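You operate a simulated robot arm through the tools that you are given. There is no shell and no other tool.

The job below is to be done with a simulated robot arm. You get a single attempt, and the scene is never put back.

TASK
For thin film: handwheel to 15, taper 20, speed 20, static bar on.
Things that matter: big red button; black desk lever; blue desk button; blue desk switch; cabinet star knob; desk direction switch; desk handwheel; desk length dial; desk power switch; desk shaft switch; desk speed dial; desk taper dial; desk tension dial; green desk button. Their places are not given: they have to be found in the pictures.

It is judged by the outcome, as a careful person would: the job done as asked, and still so three seconds after it is handed in. It fails if anything else is knocked over, pushed out of place, dropped, spilled or broken.

THE ROBOT
A 6-joint arm with a two-finger gripper, fixed in place. Base frame: the origin is at the foot of the arm, x ahead of it, y to its left, z up; the work surface is at about z = 0.956. Lengths are in m, angles in degrees, forces in N, time in s.
Its first joint turns from -166.0 to 166.0 degrees. Payload 3.43 kg.
The tool frame sits at the grasp point between the pads (the TCP): z along the fingers, y along the line on which they close. The tips reach 0.02 m beyond it. Largest opening 0.19 m; the body of the gripper starts 0.248 m behind the TCP.
Orientation is that of the tool frame in the base frame, as [roll, pitch, yaw] about the fixed x, y, z axes, in that order (R = Rz(yaw) Ry(pitch) Rx(roll)). With the fingers straight down and closing along the base's y, the tool's x points along the base's -x, its y along +y and its z along -z.

THE INTERFACE
- The arm moves only by the tool jog_arm. Its argument "rows" is a list of rows, each a list of 7 numbers: the finger opening in m, from 0 to 0.19, then the shift along the tool's x, y, z in units of 250 mm (1.0 is 250 mm), then the turn, a rotation vector about the tool's x, y, z in units of 120 degrees (1.0 is 120 degrees). In form: [[gripper, x, y, z, rx, ry, rz], ...]. A call has 1 to 20 rows; each row is the pose to reach, as a shift and turn from the pose commanded when the call began, along the tool's axes at that moment. A call with a number of a shift or a turn outside -1 to 1 is refused whole. Each row takes 0.2 s and may step no farther than 0.05 m and 8.6 degrees from the row before; otherwise, or with a gripper value out of range, the whole call is refused. Where a pose cannot be reached the arm comes as near as it can. A force on the tool above 50 N (or 10 N above the force at the start of the call, whichever is more), or a blocked arm, ends the call early, and 0.2 s more pass. Each finger travels about 0.153 m/s and halts on what it meets, pressing with about 41 N; the grip force reading is that of the motor and also rises with nothing between the fingers. The clock runs only during rows and for 0.2 s after the last one: add rows that repeat a pose to give the fingers time. The reply holds the time, the measured pose of the TCP, the force on the tool along the base axes, the opening and the grip force, in the units named above and with some noise, with the torque about the TCP (base axes, N m) and any sound that the robot's microphone picked up.
- Cameras (640 x 400 px; columns grow to the right, rows downward): "scene" is fixed at [0.0498, -0.4992, 1.732]; the picture's right is [-0.18, -0.98, 0.00], its down [-0.81, 0.15, -0.57] and it looks along [0.56, -0.10, -0.82] (base axes); focal length 322 px, centre (320, 200). "wrist" rides on the gripper at [0.07, -0.008, -0.288] in the tool frame; the picture's right is [0.12, 0.99, 0.00], its down [-0.96, 0.12, -0.25] and it looks along [-0.24, 0.03, 0.97] (tool axes); focal length 261 px, centre (320, 200).
- snapshot(camera): a new picture of that camera. The clock stands still meanwhile.
- slide_trunk(by): slides the trunk up (or, below 0, down) by that many m; the arm rides with it, the base frame stays. It gives what a move gives, with no picture.
- probe_pixels(camera, pixels): for up to 12 pixels [column, row] of the newest picture of that camera ("zoom" is the newest enlarged one), the place [x, y, z] in the base frame of the surface seen there, good to about 0.003 m. The clock stands still meanwhile.
- zoom(camera, box): a new picture of the part [left, top, right, bottom] of that camera's present view, enlarged. The clock stands still meanwhile.
- finish_job(): hands the job in; it is judged then, once.

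Unless the task says otherwise, let go and move clear before handing in.

The tools are called after ">>>" as name(argument=value, ...) on one line, values as JSON. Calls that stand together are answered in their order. jog_arm: Moves the arm, as the interface text tells. Its arguments: {"type":"object","properties":{"rows":{"type":"array"}},"required":["rows"]} The other tools are called the same way: slide_trunk (by) slides the trunk up or down; snapshot (camera) takes a picture; probe_pixels (camera, pixels) gives the place of the surface under pixels of a picture; zoom (camera, box) takes an enlarged picture of a part of a camera's view; finish_job () hands the job in.

At the start:

```text
t: 0.0
eef_pos: [0.6168, -0.3113, 1.2812]
ee_rot: [180.0, 0.0, -180.0]
contact_force: [-0.6, 0.1, 0.2]
ft_torque: [-0.05, -0.04, -0.01]
gripper_width: 0.1899
grip_force: 0.0
trunk travel left (down, up): [-0.225, 0.215]
```

scene: 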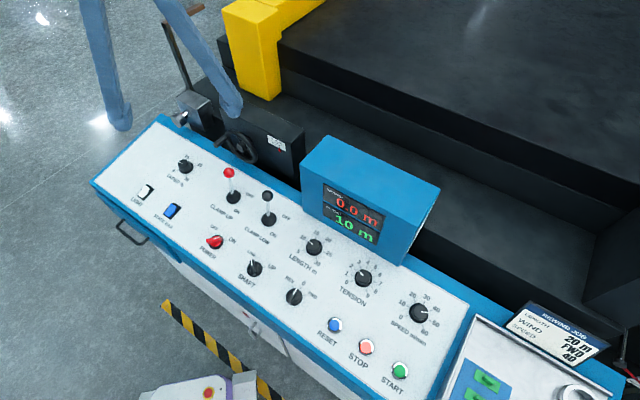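
wrist: 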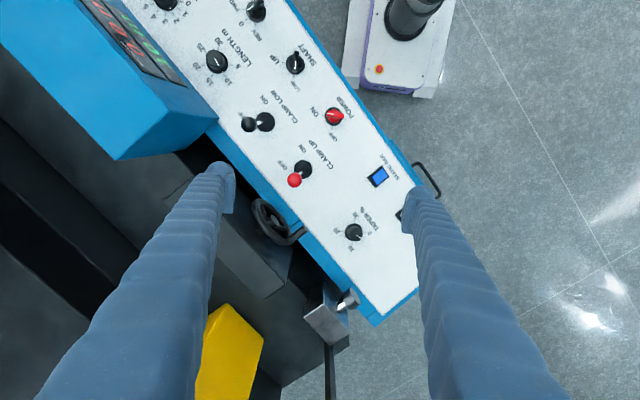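

The desk is in the middle of the scene picture: taper dial near (185,167), a blue switch near (172,210), speed dial near (418,312), and a handwheel near (240,148). I'll zoom in to read the labels.

>>> zoom(camera="scene", box=[90, 110, 250, 260])

>>> zoom(camera="scene", box=[370, 270, 470, 340])

>>> zoom(camera="scene", box=[200, 90, 310, 170])

>>> zoom(camera="wrist", box=[230, 100, 450, 280])

>>> zoom(camera="scene", box=[440, 290, 640, 400])

```text
2.67 times, centred on (170, 185) of scene
```

zoom: 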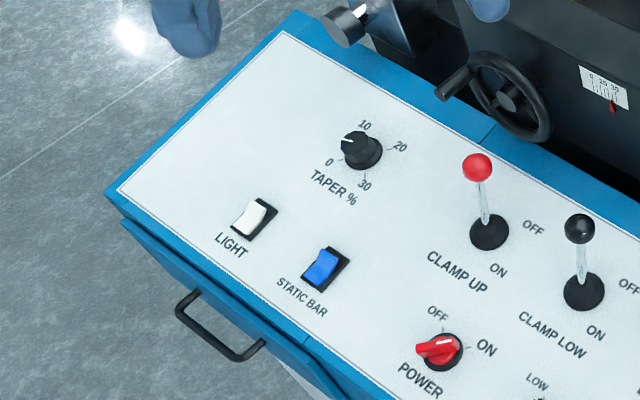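

```text
5.71 times, centred on (420, 305) of scene
```

zoom: 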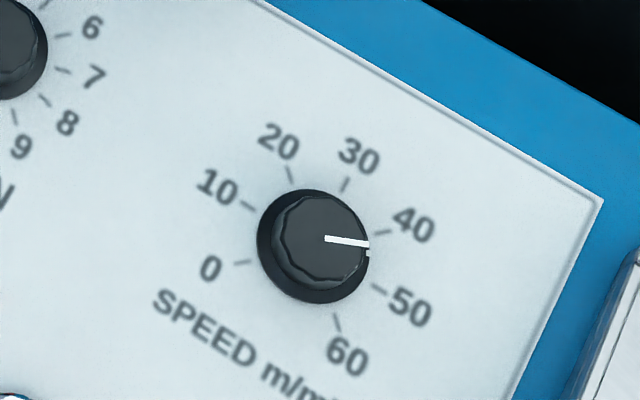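

```text
5.00 times, centred on (255, 130) of scene
```

zoom: 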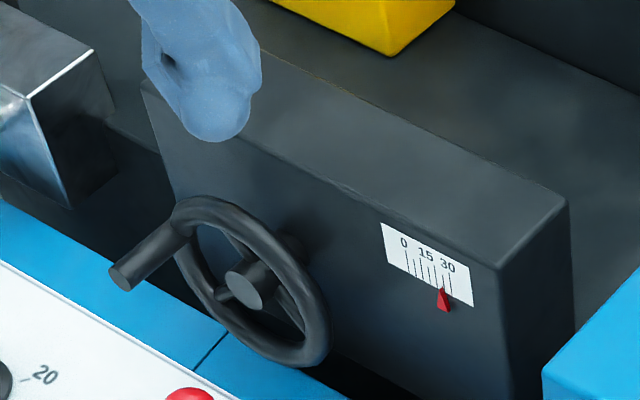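

```text
2.22 times, centred on (340, 190) of wrist
```

zoom: 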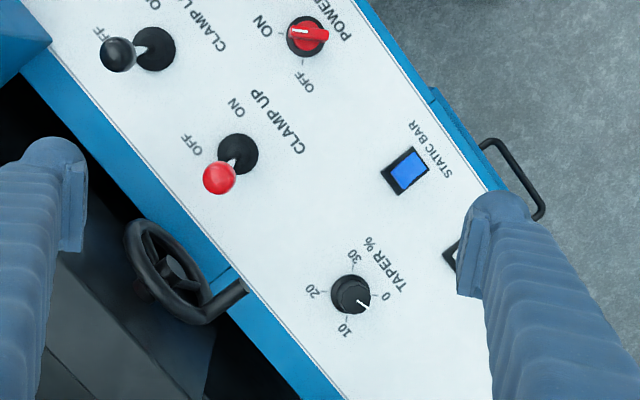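

```text
3.20 times, centred on (540, 345) of scene
```

zoom: 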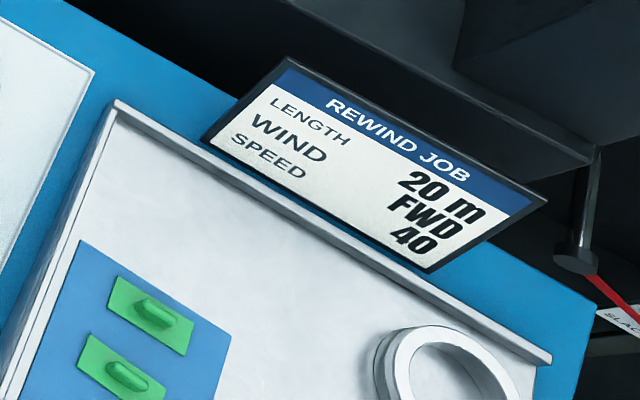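

The handwheel's scale pointer sits near 25 of 30, the taper dial points just under 10, and speed points to about 44. The blue rocker is STATIC BAR. I'll probe the geometry of the panel and these parts.

>>> zoom(camera="scene", box=[130, 140, 210, 230])

>>> probe_pixels(camera="scene", pixels=[[125, 180], [160, 130], [280, 200], [240, 290], [460, 310], [430, 380], [185, 165], [172, 209], [146, 191], [418, 312], [213, 243], [229, 173]])

>>> zoom(camera="scene", box=[260, 120, 300, 160])

>>> zoom(camera="scene", box=[210, 120, 270, 170])

```text
4.44 times, centred on (170, 185) of scene
```

zoom: 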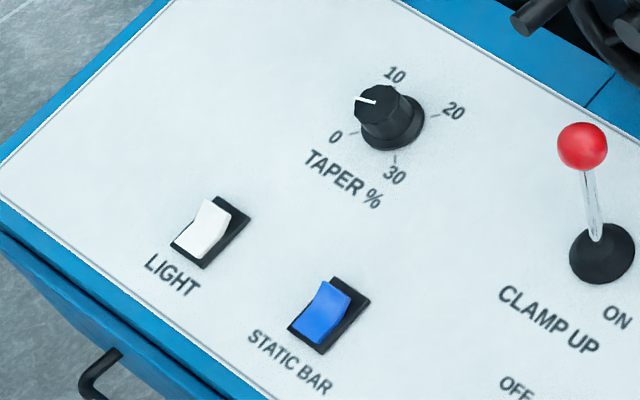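

```text
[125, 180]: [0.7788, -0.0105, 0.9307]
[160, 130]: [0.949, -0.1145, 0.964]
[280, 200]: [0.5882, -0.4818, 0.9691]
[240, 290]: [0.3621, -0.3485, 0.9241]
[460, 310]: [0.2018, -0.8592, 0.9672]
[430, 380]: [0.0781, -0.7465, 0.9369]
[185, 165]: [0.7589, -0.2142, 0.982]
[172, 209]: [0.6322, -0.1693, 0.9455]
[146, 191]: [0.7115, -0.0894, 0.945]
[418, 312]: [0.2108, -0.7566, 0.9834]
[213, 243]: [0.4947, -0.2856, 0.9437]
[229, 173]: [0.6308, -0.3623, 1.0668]
```

```text
10.00 times, centred on (280, 140) of scene
```

zoom: 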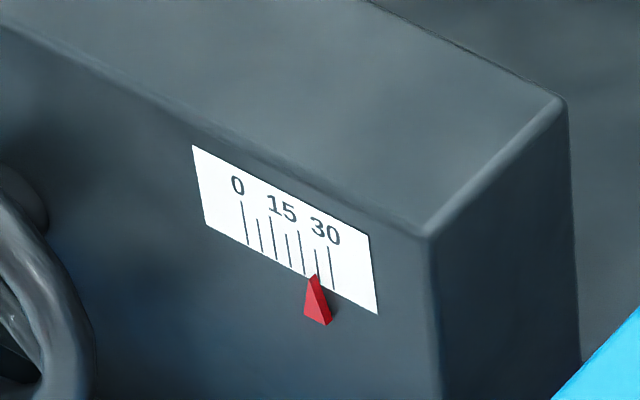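

```text
8.00 times, centred on (240, 145) of scene
```

zoom: 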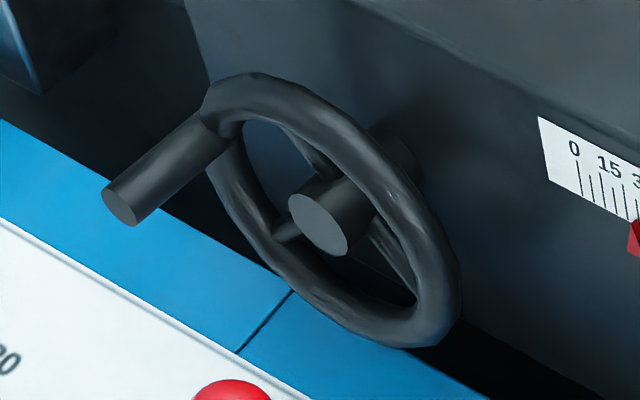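

Pointer tip near (314,275) of the 10x zoom sits at the sixth tick (about 25), and ticks are 5 apart. Next I'll probe the handwheel, its scale and the dial labels.

>>> zoom(camera="scene", box=[210, 120, 270, 170])

>>> probe_pixels(camera="zoom", pixels=[[320, 225], [118, 205], [165, 165], [210, 110], [255, 85], [330, 115], [395, 190], [445, 280], [410, 330], [330, 310], [260, 240], [225, 165]])

>>> probe_pixels(camera="scene", pixels=[[196, 105], [210, 95], [300, 165], [283, 145], [230, 115], [187, 118], [183, 60], [268, 195], [330, 150], [305, 150], [250, 130], [258, 118]])

```text
8.00 times, centred on (240, 145) of scene
```

zoom: 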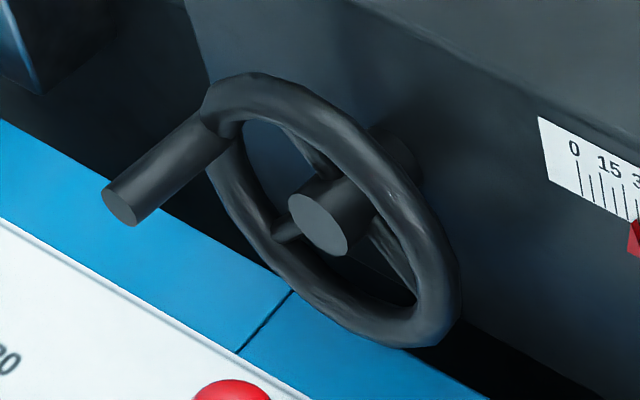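

```text
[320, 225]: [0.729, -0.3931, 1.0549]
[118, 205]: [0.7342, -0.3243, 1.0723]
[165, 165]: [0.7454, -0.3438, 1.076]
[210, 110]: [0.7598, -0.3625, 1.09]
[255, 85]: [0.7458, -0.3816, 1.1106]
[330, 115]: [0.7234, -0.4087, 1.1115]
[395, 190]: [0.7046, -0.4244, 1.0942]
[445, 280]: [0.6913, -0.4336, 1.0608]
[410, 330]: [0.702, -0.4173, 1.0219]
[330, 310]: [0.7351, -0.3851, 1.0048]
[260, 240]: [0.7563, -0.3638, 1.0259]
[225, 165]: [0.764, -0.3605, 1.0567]
```

```text
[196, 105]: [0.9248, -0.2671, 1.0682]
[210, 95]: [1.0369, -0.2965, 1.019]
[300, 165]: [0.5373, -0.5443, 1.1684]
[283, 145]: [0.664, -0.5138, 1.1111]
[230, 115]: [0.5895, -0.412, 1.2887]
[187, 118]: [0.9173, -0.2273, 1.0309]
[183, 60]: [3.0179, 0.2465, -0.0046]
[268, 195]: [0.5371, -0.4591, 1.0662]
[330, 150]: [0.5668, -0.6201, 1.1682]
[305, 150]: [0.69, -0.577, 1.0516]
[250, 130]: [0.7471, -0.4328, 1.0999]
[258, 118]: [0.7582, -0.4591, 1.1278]
```

Wheel hub is about (0.729,-0.397,1.058), rim radius about 0.054, with its axis horizontal towards the operator. Next I'll zoom and probe the tick marks of the two dials to compute their angles.

>>> zoom(camera="scene", box=[386, 282, 450, 338])

>>> probe_pixels(camera="scene", pixels=[[392, 316], [393, 306], [401, 300], [410, 302], [418, 310], [416, 320], [409, 326]])

```text
7.14 times, centred on (418, 310) of scene
```

zoom: 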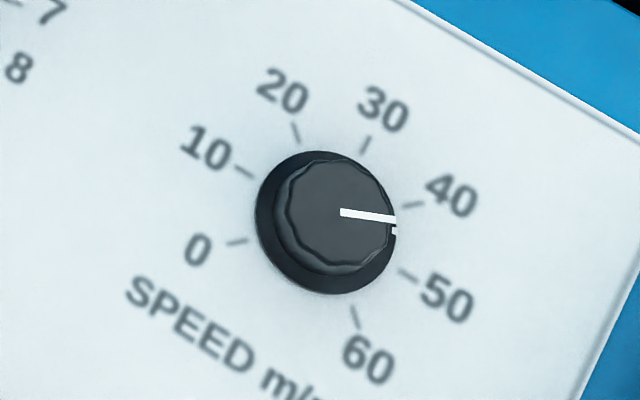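

```text
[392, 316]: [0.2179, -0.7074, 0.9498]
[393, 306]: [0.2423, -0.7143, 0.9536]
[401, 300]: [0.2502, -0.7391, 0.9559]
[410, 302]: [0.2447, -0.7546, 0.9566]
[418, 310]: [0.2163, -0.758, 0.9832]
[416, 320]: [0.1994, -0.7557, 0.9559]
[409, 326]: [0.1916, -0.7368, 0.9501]
```

>>> probe_pixels(camera="zoom", pixels=[[238, 242], [242, 172], [296, 133], [365, 145], [413, 205], [408, 275], [355, 318], [342, 212], [392, 218], [330, 190], [285, 200], [330, 255]])

>>> zoom(camera="scene", box=[153, 139, 217, 195])

```text
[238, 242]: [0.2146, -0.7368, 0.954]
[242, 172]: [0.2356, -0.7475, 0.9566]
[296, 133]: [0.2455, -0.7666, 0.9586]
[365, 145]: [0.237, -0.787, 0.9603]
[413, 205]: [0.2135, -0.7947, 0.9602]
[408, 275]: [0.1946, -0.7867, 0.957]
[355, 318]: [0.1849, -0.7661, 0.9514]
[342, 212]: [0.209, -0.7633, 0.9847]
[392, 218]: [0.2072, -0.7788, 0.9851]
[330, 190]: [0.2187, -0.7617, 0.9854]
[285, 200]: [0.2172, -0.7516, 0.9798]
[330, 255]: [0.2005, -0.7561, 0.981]
```

```text
7.14 times, centred on (185, 167) of scene
```

zoom: 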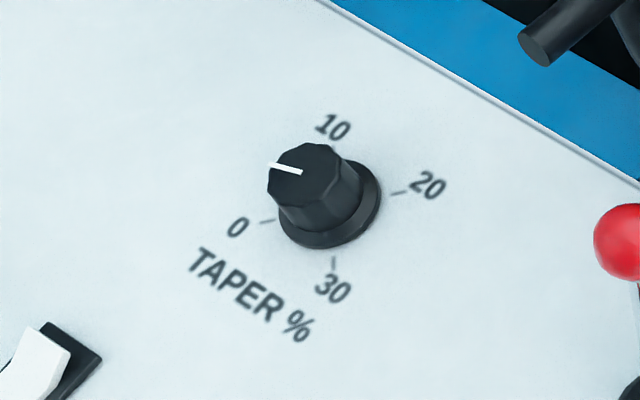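

Speed ticks fit a circle centred about (0.2155,-0.767), with 45° per 10 and the pointer around 41 to 42. Now I'll probe the taper ticks (267,221), (398,193), (333,262) and the knob top, and then the rocker switches.

>>> probe_pixels(camera="zoom", pixels=[[267, 221], [398, 193], [333, 262], [300, 172], [272, 166], [315, 150], [340, 175], [300, 225], [375, 190], [345, 235], [290, 235], [320, 215]])

>>> zoom(camera="scene", box=[156, 192, 188, 220])

>>> probe_pixels(camera="zoom", pixels=[[320, 200], [250, 300], [280, 240], [330, 170], [360, 130], [400, 130], [450, 150], [370, 240], [320, 300], [300, 370], [200, 280], [500, 200]])

```text
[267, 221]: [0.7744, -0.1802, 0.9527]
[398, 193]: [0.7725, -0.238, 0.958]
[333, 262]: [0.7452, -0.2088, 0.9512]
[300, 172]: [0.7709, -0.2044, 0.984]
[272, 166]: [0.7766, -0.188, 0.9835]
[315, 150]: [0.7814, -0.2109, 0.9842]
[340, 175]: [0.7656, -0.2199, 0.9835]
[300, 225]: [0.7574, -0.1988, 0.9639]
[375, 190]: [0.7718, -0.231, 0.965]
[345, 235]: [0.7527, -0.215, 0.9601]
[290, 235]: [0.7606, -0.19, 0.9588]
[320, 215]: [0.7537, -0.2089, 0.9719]
```

```text
14.29 times, centred on (172, 206) of scene
```

zoom: 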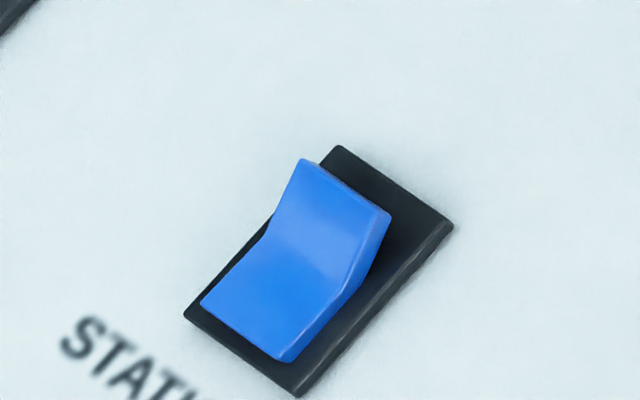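

```text
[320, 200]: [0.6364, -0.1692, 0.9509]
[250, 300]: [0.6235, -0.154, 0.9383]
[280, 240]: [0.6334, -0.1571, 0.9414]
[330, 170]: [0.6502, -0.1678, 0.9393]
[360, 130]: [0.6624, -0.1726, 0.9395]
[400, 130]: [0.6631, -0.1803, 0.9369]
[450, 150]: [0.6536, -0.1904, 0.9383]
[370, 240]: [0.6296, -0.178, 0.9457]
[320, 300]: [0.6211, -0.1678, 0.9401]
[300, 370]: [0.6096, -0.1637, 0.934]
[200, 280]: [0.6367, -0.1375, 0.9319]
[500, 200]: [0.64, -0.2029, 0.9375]
```

The blue rocker's lower (near) half is pressed and its upper half is raised, so I read it as off. The taper dial is centred about (0.774,-0.208,0.955), with its pointer near 2. I'll move above the taper dial, tilt the tool 10° square to the panel and narrow the fingers.

>>> jog_arm(rows=[[0.08, -0.092, 0.081, 0.08, 0.0098, -0.0098, 0], [0.08, -0.184, 0.161, 0.2, 0.0196, -0.0196, 0], [0.08, -0.276, 0.242, 0.33, 0.0294, -0.0294, 0], [0.08, -0.368, 0.323, 0.46, 0.0393, -0.0393, 0], [0.08, -0.46, 0.403, 0.59, 0.0491, -0.0491, 0], [0.08, -0.552, 0.484, 0.716, 0.0589, -0.0589, 0], [0.08, -0.552, 0.484, 0.716, 0.0589, -0.0589, 0]])

>>> snapshot(camera="wrist")

>>> snapshot(camera="scene")

```text
t: 1.6
eef_pos: [0.7564, -0.1888, 1.1026]
ee_rot: [-173.0, 7.1, -179.6]
contact_force: [0.1, 0.2, 0.9]
ft_torque: [-0.06, 0.01, -0.02]
gripper_width: 0.08
grip_force: 0.1
trunk travel left (down, up): [-0.225, 0.215]
```

```text
taken
```

wrist: 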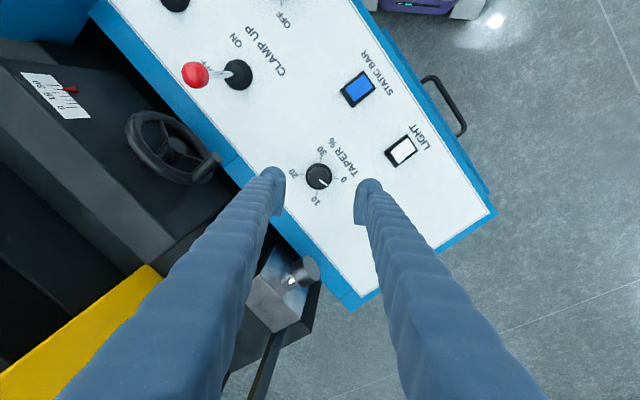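

```text
taken
```

scene: 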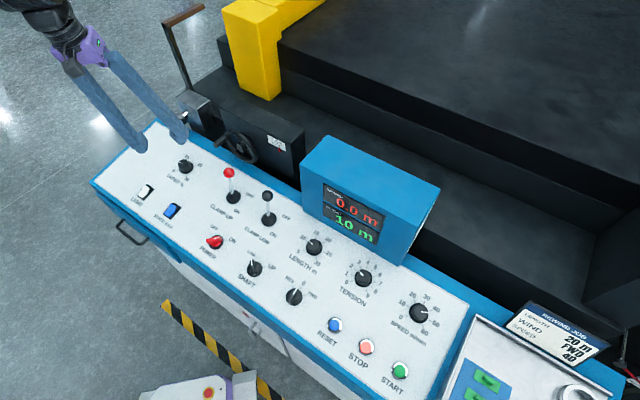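

The reading matches the commanded pose, and in the wrist view the taper knob sits between the fingers at (318,177). I'll zoom to check its centring and pointer angle.

>>> zoom(camera="wrist", box=[260, 130, 380, 220])

>>> probe_pixels(camera="wrist", pixels=[[318, 172], [312, 176], [326, 176], [318, 168], [318, 180], [357, 90], [400, 150], [210, 165]])

>>> zoom(camera="wrist", box=[330, 60, 390, 120])

```text
4.44 times, centred on (320, 175) of wrist
```

zoom: 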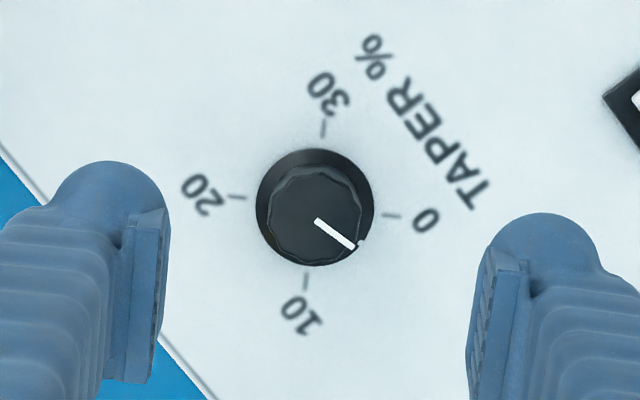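

```text
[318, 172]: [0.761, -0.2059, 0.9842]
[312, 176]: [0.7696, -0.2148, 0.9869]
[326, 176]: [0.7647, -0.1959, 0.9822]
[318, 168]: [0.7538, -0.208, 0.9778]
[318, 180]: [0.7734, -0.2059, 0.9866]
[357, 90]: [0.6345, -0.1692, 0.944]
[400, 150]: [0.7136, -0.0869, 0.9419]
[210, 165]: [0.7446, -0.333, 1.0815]
```

```text
6.67 times, centred on (360, 90) of wrist
```

zoom: 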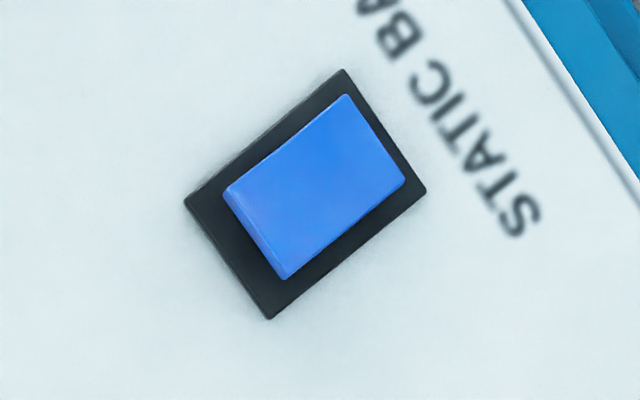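

Knob top is about (0.770,-0.205,0.985), in line with the tool axis. The pointer is about 25° past 0, so it needs about 155° clockwise. I'll pre-turn -40°, lower over the knob and grip it.

>>> jog_arm(rows=[[0.08, 0, 0, 0.1, 0, 0, -0.0667], [0.08, 0, 0, 0.2, 0, 0, -0.1333], [0.08, 0, 0, 0.3, 0, 0, -0.2], [0.08, 0, 0, 0.4, 0, 0, -0.2667], [0.08, 0, 0, 0.44, 0, 0, -0.3333], [0.08, 0, 0, 0.48, 0, 0, -0.3333], [0.08, 0, 0, 0.48, 0, 0, -0.3333]])

>>> snapshot(camera="wrist")

>>> zoom(camera="scene", box=[140, 120, 230, 200])

```text
t: 3.2
eef_pos: [0.7706, -0.2051, 0.9858]
ee_rot: [-170.1, 0.8, -139.8]
contact_force: [0.3, 0.6, -0.7]
ft_torque: [-0.01, -0.03, 0.01]
gripper_width: 0.0798
grip_force: 0.0
trunk travel left (down, up): [-0.225, 0.215]
```

```text
taken
```

wrist: 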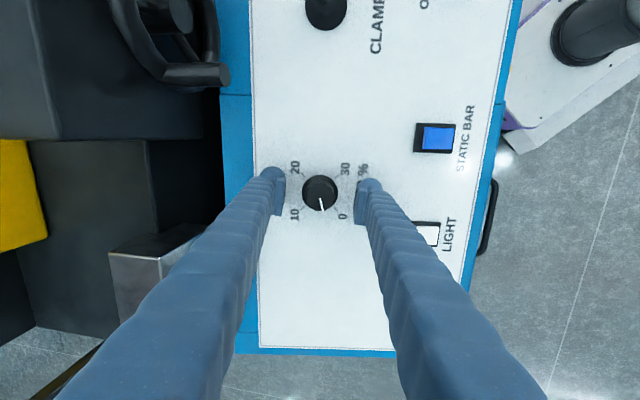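

```text
5.00 times, centred on (185, 160) of scene
```

zoom: 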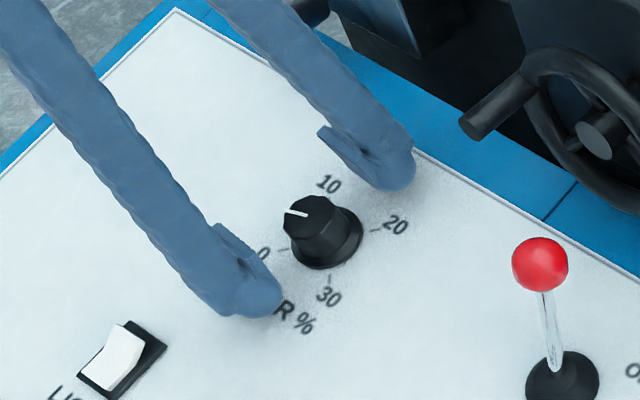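

Fingers straddle the knob evenly along the panel's up direction (wrist (268,190) and (372,195), with the knob at (320,193)). I'll close on it.

>>> jog_arm(rows=[[0.04, 0, 0, 0, 0, 0, 0], [0.0, 0, 0, 0, 0, 0, 0], [0.0, 0, 0, 0, 0, 0, 0]])

```text
t: 4.0
eef_pos: [0.7704, -0.2051, 0.9858]
ee_rot: [-170.1, 0.7, -140.0]
contact_force: [1.8, -3.0, 1.1]
ft_torque: [0.0, -0.04, -0.01]
gripper_width: 0.0332
grip_force: 44.9
trunk travel left (down, up): [-0.225, 0.215]
```

The knob is gripped at 33 mm width with 45 N and little side force. I'll turn +80° clockwise.

>>> jog_arm(rows=[[0.0, 0, 0, 0, 0, 0, 0.0667], [0.0, 0, 0, 0, 0, 0, 0.1333], [0.0, 0, 0, 0, 0, 0, 0.2], [0.0, 0, 0, 0, 0, 0, 0.2667], [0.0, 0, 0, 0, 0, 0, 0.3333], [0.0, 0, 0, 0, 0, 0, 0.4], [0.0, 0, 0, 0, 0, 0, 0.4667], [0.0, 0, 0, 0, 0, 0, 0.5333], [0.0, 0, 0, 0, 0, 0, 0.6], [0.0, 0, 0, 0, 0, 0, 0.6667], [0.0, 0, 0, 0, 0, 0, 0.6667]])

>>> zoom(camera="wrist", box=[260, 150, 380, 240])

>>> zoom(camera="scene", box=[140, 120, 230, 200])

```text
t: 6.4
eef_pos: [0.7701, -0.2041, 0.9858]
ee_rot: [-179.2, 10.1, 139.9]
contact_force: [5.7, -2.6, 18.5]
ft_torque: [-0.01, 0.05, -0.01]
gripper_width: 0.0335
grip_force: 45.3
trunk travel left (down, up): [-0.225, 0.215]
```

```text
4.44 times, centred on (320, 195) of wrist
```

zoom: 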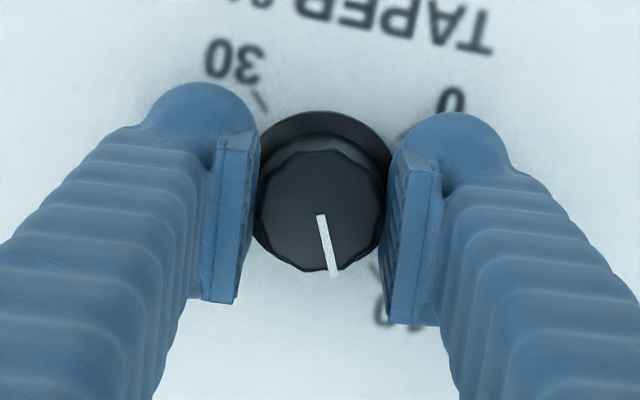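

```text
5.00 times, centred on (185, 160) of scene
```

zoom: 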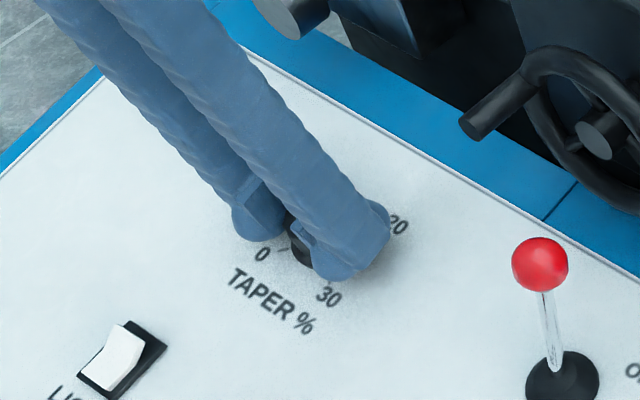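

The pointer turned with the gripper by about 80°. I'll open, turn back and look for the exact remaining angle.

>>> jog_arm(rows=[[0.07, 0, 0, 0, 0, 0, 0], [0.07, 0, 0, 0, 0, 0, 0], [0.07, 0, 0, 0, 0, 0, -0.0667], [0.07, 0, 0, 0, 0, 0, -0.1333], [0.07, 0, 0, 0, 0, 0, -0.2], [0.07, 0, 0, 0, 0, 0, -0.2667], [0.07, 0, 0, 0, 0, 0, -0.3333], [0.07, 0, 0, 0, 0, 0, -0.4], [0.07, 0, 0, 0, 0, 0, -0.4667], [0.07, 0, 0, 0, 0, 0, -0.5333], [0.07, 0, 0, 0, 0, 0, -0.6], [0.07, 0, 0, 0, 0, 0, -0.6667], [0.07, 0, 0, 0, 0, 0, -0.6667]])

>>> zoom(camera="wrist", box=[260, 150, 380, 240])

```text
t: 9.2
eef_pos: [0.77, -0.2049, 0.9847]
ee_rot: [-170.1, 0.7, -139.7]
contact_force: [-0.2, 0.2, 0.0]
ft_torque: [0.01, -0.03, -0.02]
gripper_width: 0.0697
grip_force: 0.0
trunk travel left (down, up): [-0.225, 0.215]
```

```text
4.44 times, centred on (320, 195) of wrist
```

zoom: 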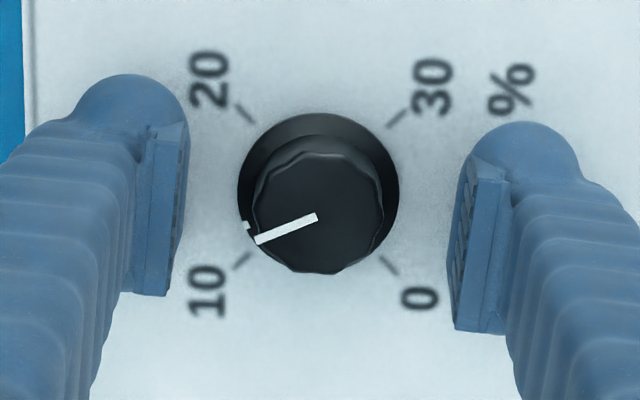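

The pointer now sits about 21° past 10, so about 70° more is needed to reach 20. I'll regrip and turn 70°.

>>> jog_arm(rows=[[0.03, 0, 0, 0, 0, 0, 0], [0.0, 0, 0, 0, 0, 0, 0], [0.0, 0, 0, 0, 0, 0, 0], [0.0, 0, 0, 0, 0, 0, 0.0648], [0.0, 0, 0, 0, 0, 0, 0.1296], [0.0, 0, 0, 0, 0, 0, 0.1944], [0.0, 0, 0, 0, 0, 0, 0.2592], [0.0, 0, 0, 0, 0, 0, 0.324], [0.0, 0, 0, 0, 0, 0, 0.3888], [0.0, 0, 0, 0, 0, 0, 0.4536], [0.0, 0, 0, 0, 0, 0, 0.5185], [0.0, 0, 0, 0, 0, 0, 0.5833], [0.0, 0, 0, 0, 0, 0, 0.5833]])

>>> jog_arm(rows=[[0.07, 0, 0, 0, 0, 0, 0], [0.07, 0, 0, 0, 0, 0, 0], [0.07, 0, 0, 0, 0, 0, -0.0667], [0.07, 0, 0, 0, 0, 0, -0.1333], [0.07, 0, 0, 0, 0, 0, -0.2], [0.07, 0, 0, 0, 0, 0, -0.25], [0.07, 0, 0, 0, 0, 0, -0.25]])

>>> zoom(camera="wrist", box=[260, 150, 380, 240])

>>> zoom(camera="scene", box=[140, 120, 230, 200])

```text
t: 12.0
eef_pos: [0.7704, -0.2065, 0.9837]
ee_rot: [-177.3, 9.5, 150.2]
contact_force: [-2.2, 5.3, -6.8]
ft_torque: [0.02, 0.05, 0.02]
gripper_width: 0.0322
grip_force: 44.8
trunk travel left (down, up): [-0.225, 0.215]
```

```text
t: 13.6
eef_pos: [0.7692, -0.205, 0.9852]
ee_rot: [-172.8, 7.0, -179.6]
contact_force: [-0.3, 0.5, -0.7]
ft_torque: [0.03, -0.04, -0.02]
gripper_width: 0.0698
grip_force: 0.0
trunk travel left (down, up): [-0.225, 0.215]
```

```text
4.44 times, centred on (320, 195) of wrist
```

zoom: 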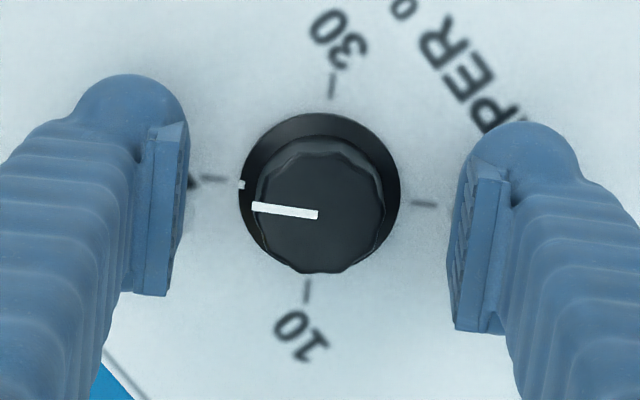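

```text
5.00 times, centred on (185, 160) of scene
```

zoom: 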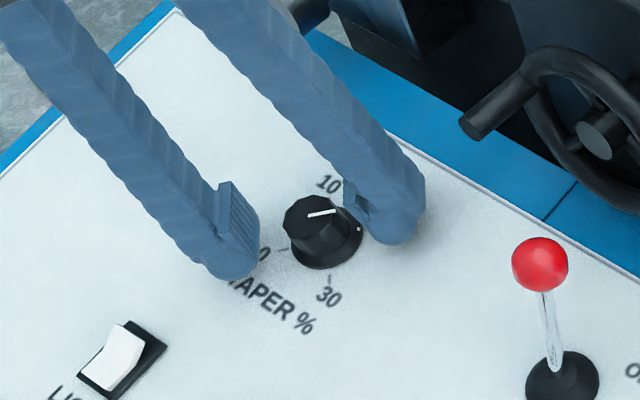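

Taper's pointer (252,206)-(317,215) lies along the 20–0 tick line, so taper reads 20. Next I'll lift off, close the fingers and move above the raised half of the blue STATIC BAR rocker.

>>> jog_arm(rows=[[0.07, 0, 0, -0.1, 0, 0, 0], [0.07, 0, 0, -0.2, 0, 0, 0], [0.07, 0, 0, -0.3, 0, 0, 0], [0.07, 0, 0, -0.4, 0, 0, 0], [0.0, 0.1, 0.022, -0.38, 0, 0, -0.0625], [0.0, 0.2, 0.045, -0.36, 0, 0, -0.125], [0.0, 0.3, 0.067, -0.34, 0, 0, -0.1875], [0.0, 0.4, 0.09, -0.32, 0, 0, -0.25], [0.0, 0.509, 0.112, -0.305, 0, 0, -0.3125], [0.0, 0.509, 0.112, -0.305, 0, 0, -0.375], [0.0, 0.509, 0.112, -0.305, 0, 0, -0.375]])

>>> zoom(camera="scene", box=[130, 150, 220, 230])

>>> snapshot(camera="wrist")

```text
t: 16.0
eef_pos: [0.6339, -0.1701, 1.0405]
ee_rot: [-170.0, -0.1, -134.9]
contact_force: [-0.5, -0.3, 0.0]
ft_torque: [0.0, -0.01, 0.0]
gripper_width: 0.0001
grip_force: 33.7
trunk travel left (down, up): [-0.225, 0.215]
```

```text
5.00 times, centred on (175, 190) of scene
```

zoom: 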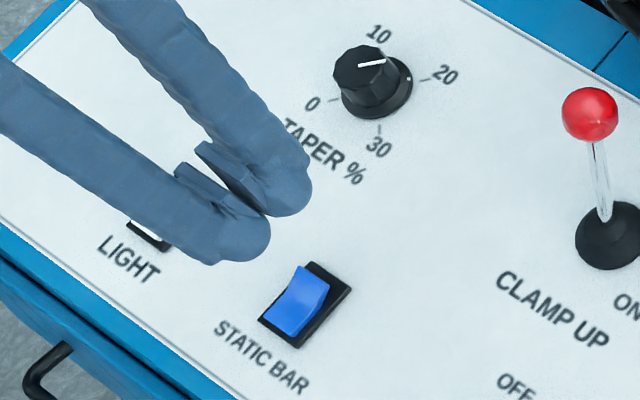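

```text
taken
```

wrist: 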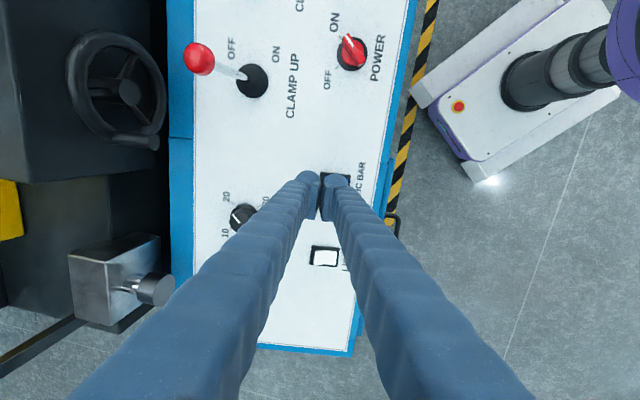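

The closed fingers are above the switch, and their 32 mm footprint will land on the raised upper half. I'll press down gradually and read the force.

>>> jog_arm(rows=[[0.0, 0, 0, 0.15, 0, 0, 0], [0.0, 0, 0, 0.24, 0, 0, 0], [0.0, 0, 0, 0.27, 0, 0, 0], [0.0, 0, 0, 0.285, 0, 0, 0], [0.0, 0, 0, 0.3, 0, 0, 0], [0.0, 0, 0, 0.31, 0, 0, 0]])

>>> zoom(camera="scene", box=[140, 170, 210, 230])

```text
t: 17.4
eef_pos: [0.6442, -0.1794, 0.965]
ee_rot: [-170.0, 0.0, -135.0]
contact_force: [-0.9, -0.3, 10.6]
ft_torque: [0.04, 0.09, 0.02]
gripper_width: 0.0
grip_force: 34.4
trunk travel left (down, up): [-0.225, 0.215]
```

```text
6.67 times, centred on (175, 200) of scene
```

zoom: 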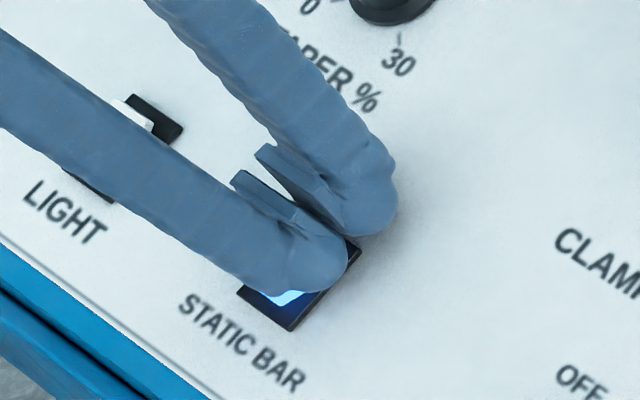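

Force is 10.6 N and the rocker now looks bright at (290,297). I'll lift and check whether it latched.

>>> jog_arm(rows=[[0.0, 0, 0, 0.01, 0, 0, 0], [0.0, 0, 0, -0.1, 0, 0, 0], [0.0, 0, 0, -0.25, 0, 0, 0], [0.0, 0, 0, -0.4, 0, 0, 0], [0.0, 0, 0, -0.55, 0, 0, 0], [0.0, 0, 0, -0.7, 0, 0, 0]])

>>> zoom(camera="scene", box=[130, 150, 220, 230])

>>> snapshot(camera="scene")

>>> snapshot(camera="wrist")

```text
t: 18.8
eef_pos: [0.6217, -0.1561, 1.1381]
ee_rot: [-169.9, 0.0, -135.1]
contact_force: [-0.7, 0.4, 0.1]
ft_torque: [0.06, 0.02, 0.01]
gripper_width: 0.0
grip_force: 34.4
trunk travel left (down, up): [-0.225, 0.215]
```

```text
5.00 times, centred on (175, 190) of scene
```

zoom: 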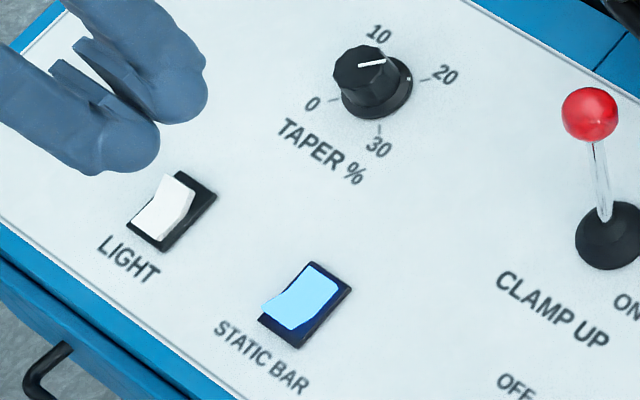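

```text
taken
```

scene: 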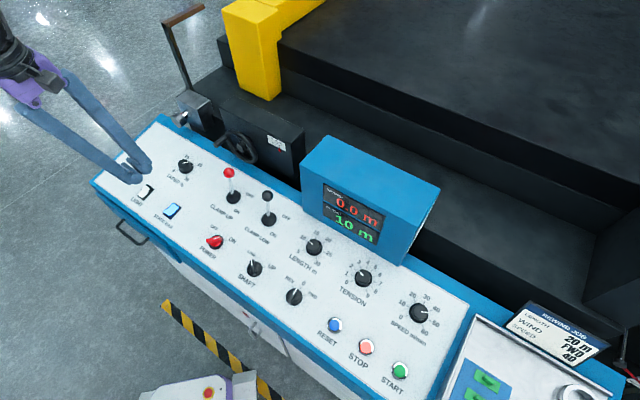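

```text
taken
```

wrist: 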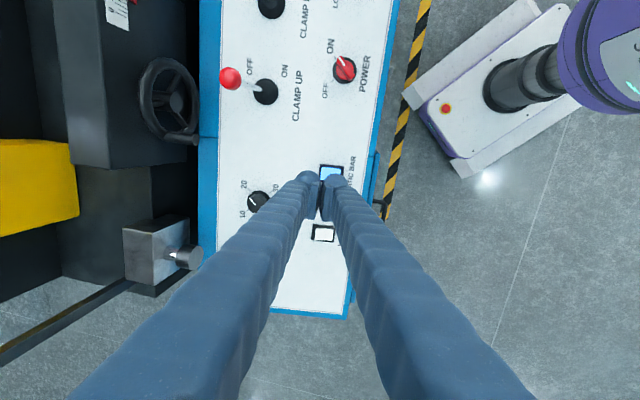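

The STATIC BAR rocker is flipped and glowing, so it's on. Next is the handwheel: I'll straighten the tool, go high above the crank handle (near (0.740,-0.335)), and turn so the fingers close across it.

>>> jog_arm(rows=[[0.0, 0.028, -0.148, -0.06, -0.0139, 0, 0], [0.0, 0.057, -0.295, -0.1, -0.0278, 0, 0], [0.0, 0.085, -0.443, -0.13, -0.0417, 0, 0], [0.0, 0.114, -0.591, -0.15, -0.0556, 0, 0], [0.0, 0.142, -0.738, -0.165, -0.0694, 0, 0], [0.0, 0.171, -0.886, -0.177, -0.0833, 0, 0], [0.0, 0.171, -0.886, -0.177, -0.0833, 0, 0]])

>>> jog_arm(rows=[[0.0, 0, 0, 0, 0, 0, 0.0625], [0.0, 0, 0, 0, 0, 0, 0.125], [0.0, 0, 0, 0, 0, 0, 0.1875], [0.0, 0, 0, 0, 0, 0, 0.25], [0.0, 0, 0, 0, 0, 0, 0.3125], [0.0, 0, 0, 0, 0, 0, 0.375], [0.0, 0, 0, 0, 0, 0, 0.4375], [0.0, 0, 0, 0, 0, 0, 0.5], [0.03, 0, 0, 0, 0, 0, 0.5625], [0.05, 0, 0, 0, 0, 0, 0.625], [0.06, 0, 0, 0, 0, 0, 0.6875], [0.06, 0, 0, 0, 0, 0, 0.75], [0.06, 0, 0, 0, 0, 0, 0.75]])

>>> snapshot(camera="wrist")

>>> snapshot(camera="scene")

```text
t: 20.4
eef_pos: [0.74, -0.3359, 1.2178]
ee_rot: [179.9, -0.1, -135.0]
contact_force: [0.0, 0.2, 0.2]
ft_torque: [0.11, -0.07, -0.01]
gripper_width: 0.0001
grip_force: 34.2
trunk travel left (down, up): [-0.225, 0.215]
```

```text
t: 23.2
eef_pos: [0.7418, -0.3367, 1.2168]
ee_rot: [180.0, 0.0, 134.9]
contact_force: [-0.7, 0.4, -0.7]
ft_torque: [-0.01, -0.01, 0.02]
gripper_width: 0.0598
grip_force: 0.1
trunk travel left (down, up): [-0.225, 0.215]
```

```text
taken
```

wrist: 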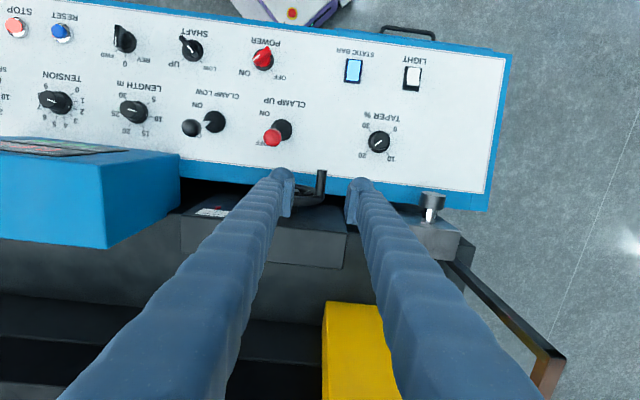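

```text
taken
```

scene: 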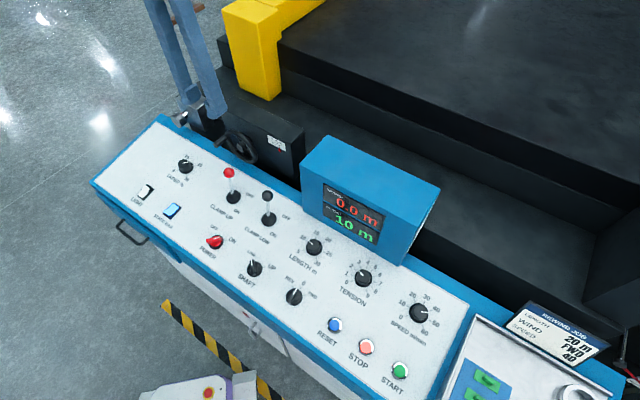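

The handle is visible between the fingers at about (320,182). I'll zoom to confirm its centring and probe it.

>>> zoom(camera="wrist", box=[260, 150, 380, 240])

>>> probe_pixels(camera="wrist", pixels=[[321, 173], [321, 180], [320, 188], [318, 196], [310, 193], [300, 200], [272, 137]])

```text
4.44 times, centred on (320, 195) of wrist
```

zoom: 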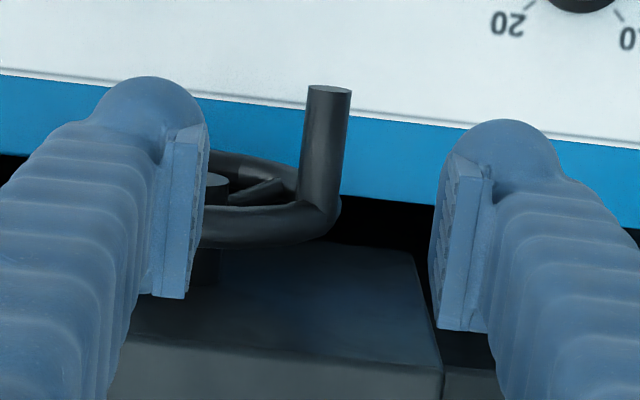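

```text
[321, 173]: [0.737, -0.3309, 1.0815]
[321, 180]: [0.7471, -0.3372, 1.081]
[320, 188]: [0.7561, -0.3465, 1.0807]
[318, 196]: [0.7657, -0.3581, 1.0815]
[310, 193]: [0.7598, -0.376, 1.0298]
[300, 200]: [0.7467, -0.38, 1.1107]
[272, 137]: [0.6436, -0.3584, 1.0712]
```

The handle's top line is at z 1.081, so its axis is near z 1.0735, about 2.5 mm left of the tool. I'll lower with that correction and close on it.

>>> jog_arm(rows=[[0.06, 0.012, 0.01, 0.15, 0, 0, 0], [0.06, 0.012, 0.01, 0.3, 0, 0, 0], [0.06, 0.012, 0.01, 0.42, 0, 0, 0], [0.06, 0.012, 0.01, 0.5, 0, 0, 0], [0.06, 0.012, 0.01, 0.572, 0, 0, 0], [0.06, 0.012, 0.01, 0.572, 0, 0, 0]])

>>> zoom(camera="wrist", box=[260, 150, 380, 240])

>>> zoom(camera="scene", box=[190, 100, 300, 180])

```text
t: 24.6
eef_pos: [0.7405, -0.3301, 1.0745]
ee_rot: [179.9, 0.0, 135.0]
contact_force: [0.3, -0.3, -1.1]
ft_torque: [-0.01, -0.04, -0.02]
gripper_width: 0.0604
grip_force: 0.0
trunk travel left (down, up): [-0.225, 0.215]
```

```text
4.44 times, centred on (320, 195) of wrist
```

zoom: 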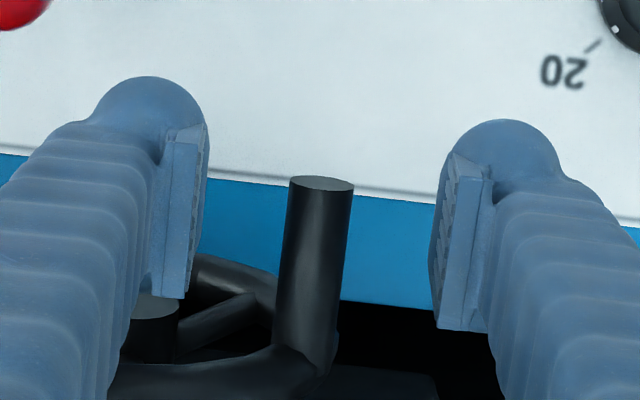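

```text
5.00 times, centred on (245, 140) of scene
```

zoom: 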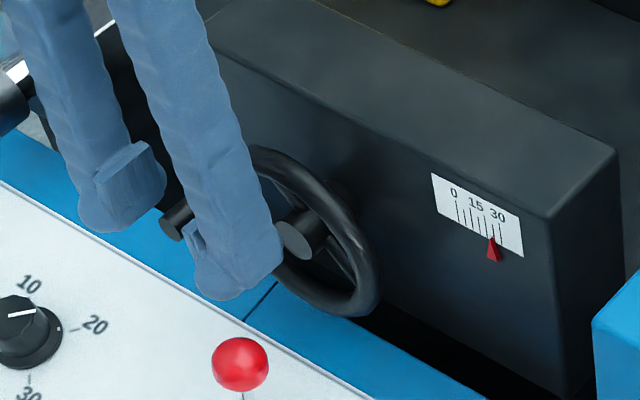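

The handle sits between the pads, and the scene view shows the pointer still near 25. I'll grip and test a 20° counterclockwise turn (as the operator sees it), watching force and pointer.

>>> jog_arm(rows=[[0.03, 0, 0, 0, 0, 0, 0], [0.0, 0, 0, 0, 0, 0, 0], [0.0, 0, 0, 0, 0, 0, 0]])

>>> jog_arm(rows=[[0.0, 0, 0.0042, 0.0195, 0, 0, 0], [0.0, 0, 0.0068, 0.0392, 0, 0, 0], [0.0, 0, 0.0079, 0.0592, 0, 0, 0], [0.0, 0, 0.0076, 0.0792, 0, 0, 0], [0.0, 0, 0.0076, 0.0792, 0, 0, 0]])

>>> zoom(camera="scene", box=[260, 120, 300, 160])

>>> zoom(camera="scene", box=[190, 100, 300, 180])

```text
t: 25.4
eef_pos: [0.7383, -0.3324, 1.075]
ee_rot: [179.9, 0.0, 135.0]
contact_force: [-1.9, -1.9, -1.2]
ft_torque: [-0.02, 0.0, 0.01]
gripper_width: 0.0139
grip_force: 45.1
trunk travel left (down, up): [-0.225, 0.215]
```

```text
t: 26.6
eef_pos: [0.7418, -0.3286, 1.0555]
ee_rot: [-180.0, -0.2, 134.9]
contact_force: [-4.5, 8.4, 2.7]
ft_torque: [-0.01, 0.14, 0.04]
gripper_width: 0.0122
grip_force: 44.9
trunk travel left (down, up): [-0.225, 0.215]
```

```text
10.00 times, centred on (280, 140) of scene
```

zoom: 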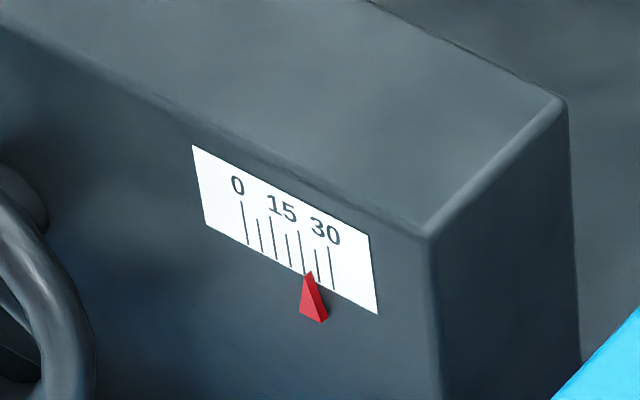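

```text
5.00 times, centred on (245, 140) of scene
```

zoom: 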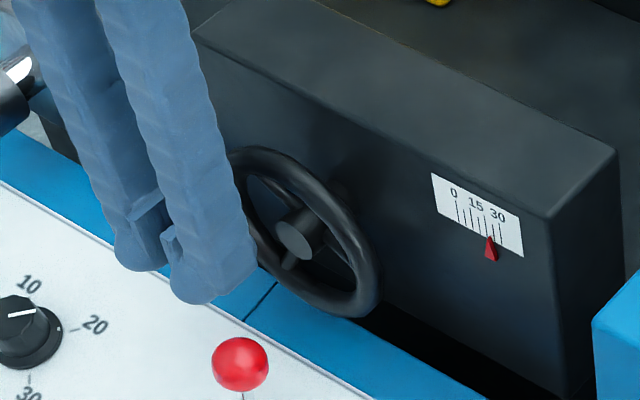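

The pointer moved left about 5 px for 20°, so counterclockwise lowers it and one turn is about 30 units. About 100° more is needed. I'll continue along the arc by 48° and check.

>>> jog_arm(rows=[[0.0, 0, -0.0045, 0.0315, 0, 0, 0], [0.0, 0, -0.0134, 0.062, 0, 0, 0], [0.0, 0, -0.0265, 0.0911, 0, 0, 0], [0.0, 0, -0.0435, 0.118, 0, 0, 0], [0.0, 0, -0.0641, 0.1423, 0, 0, 0], [0.0, 0, -0.0879, 0.1635, 0, 0, 0], [0.0, 0, -0.0879, 0.1635, 0, 0, 0]])

>>> zoom(camera="scene", box=[260, 120, 300, 160])

>>> zoom(camera="scene", box=[190, 100, 300, 180])

>>> zoom(camera="wrist", box=[260, 150, 380, 240])

```text
t: 28.4
eef_pos: [0.7292, -0.3456, 1.0127]
ee_rot: [179.9, -0.2, 135.0]
contact_force: [17.9, 4.5, -23.1]
ft_torque: [-0.28, -0.37, -0.06]
gripper_width: 0.0124
grip_force: 44.4
trunk travel left (down, up): [-0.225, 0.215]
stopped in row 7: the force on the tool passed its limit at 50 N (the readings are from after the stop); the commanded pose is now the measured one
```

```text
10.00 times, centred on (280, 140) of scene
```

zoom: 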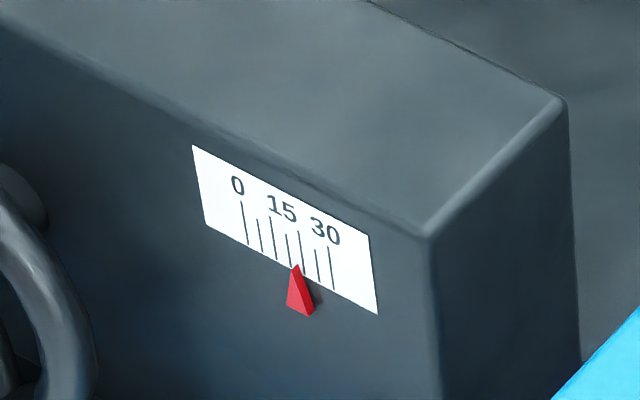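

```text
5.00 times, centred on (245, 140) of scene
```

zoom: 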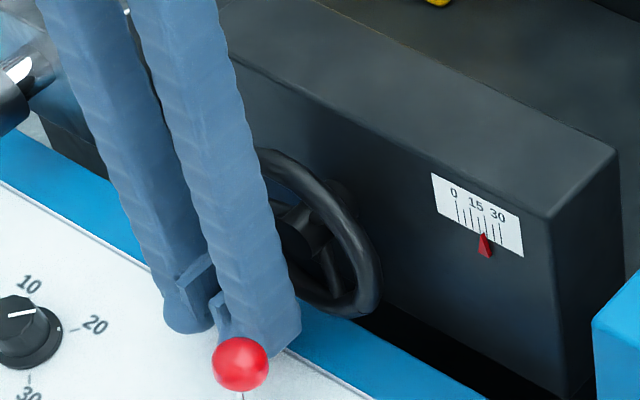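

```text
4.44 times, centred on (320, 195) of wrist
```

zoom: 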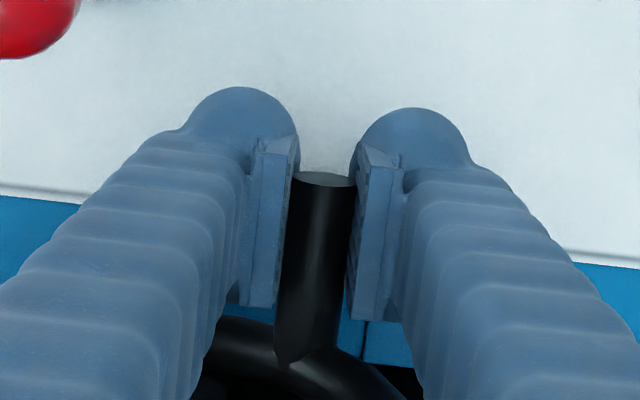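

The pointer moved to about 17 by the oblique scene view, but the force ran up because my arc was slightly off, and this view has parallax. I'll let go, lift off, and look at the scale squarely with the wrist camera.

>>> jog_arm(rows=[[0.03, 0, 0, 0, 0, 0, 0], [0.06, 0, 0, 0, 0, 0, 0], [0.06, 0, 0, 0, 0, 0, 0], [0.06, 0, 0, -0.15, 0, 0, 0], [0.06, 0, 0, -0.3, 0, 0, 0], [0.06, 0, 0, -0.48, 0, 0, 0], [0.06, 0, 0, -0.68, 0, 0, 0], [0.06, 0.11, -0.157, -0.68, 0, 0, 0], [0.06, 0.22, -0.314, -0.68, 0, 0, 0], [0.06, 0.33, -0.471, -0.68, 0, 0, 0], [0.06, 0.43, -0.628, -0.68, 0, 0, 0], [0.06, 0.43, -0.628, -0.68, 0, 0, 0]])

>>> snapshot(camera="wrist")

>>> zoom(camera="scene", box=[190, 100, 300, 180])

```text
t: 31.0
eef_pos: [0.5373, -0.3804, 1.1858]
ee_rot: [-179.9, -0.3, 135.0]
contact_force: [-0.6, 0.6, 0.1]
ft_torque: [0.01, 0.05, -0.04]
gripper_width: 0.0601
grip_force: 0.1
trunk travel left (down, up): [-0.225, 0.215]
```

```text
taken
```

wrist: 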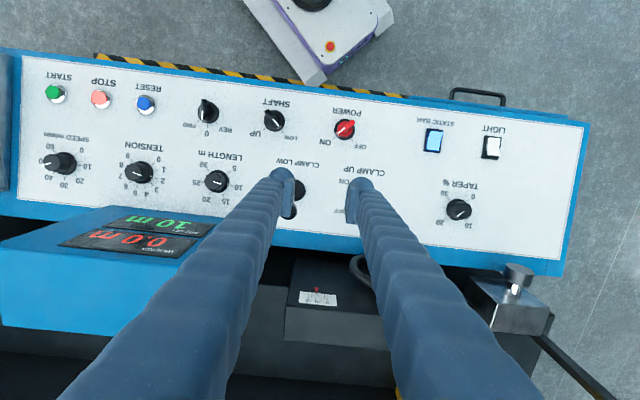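

```text
5.00 times, centred on (245, 140) of scene
```

zoom: 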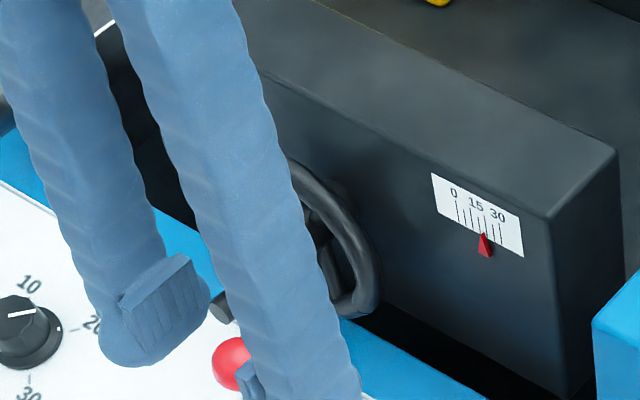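

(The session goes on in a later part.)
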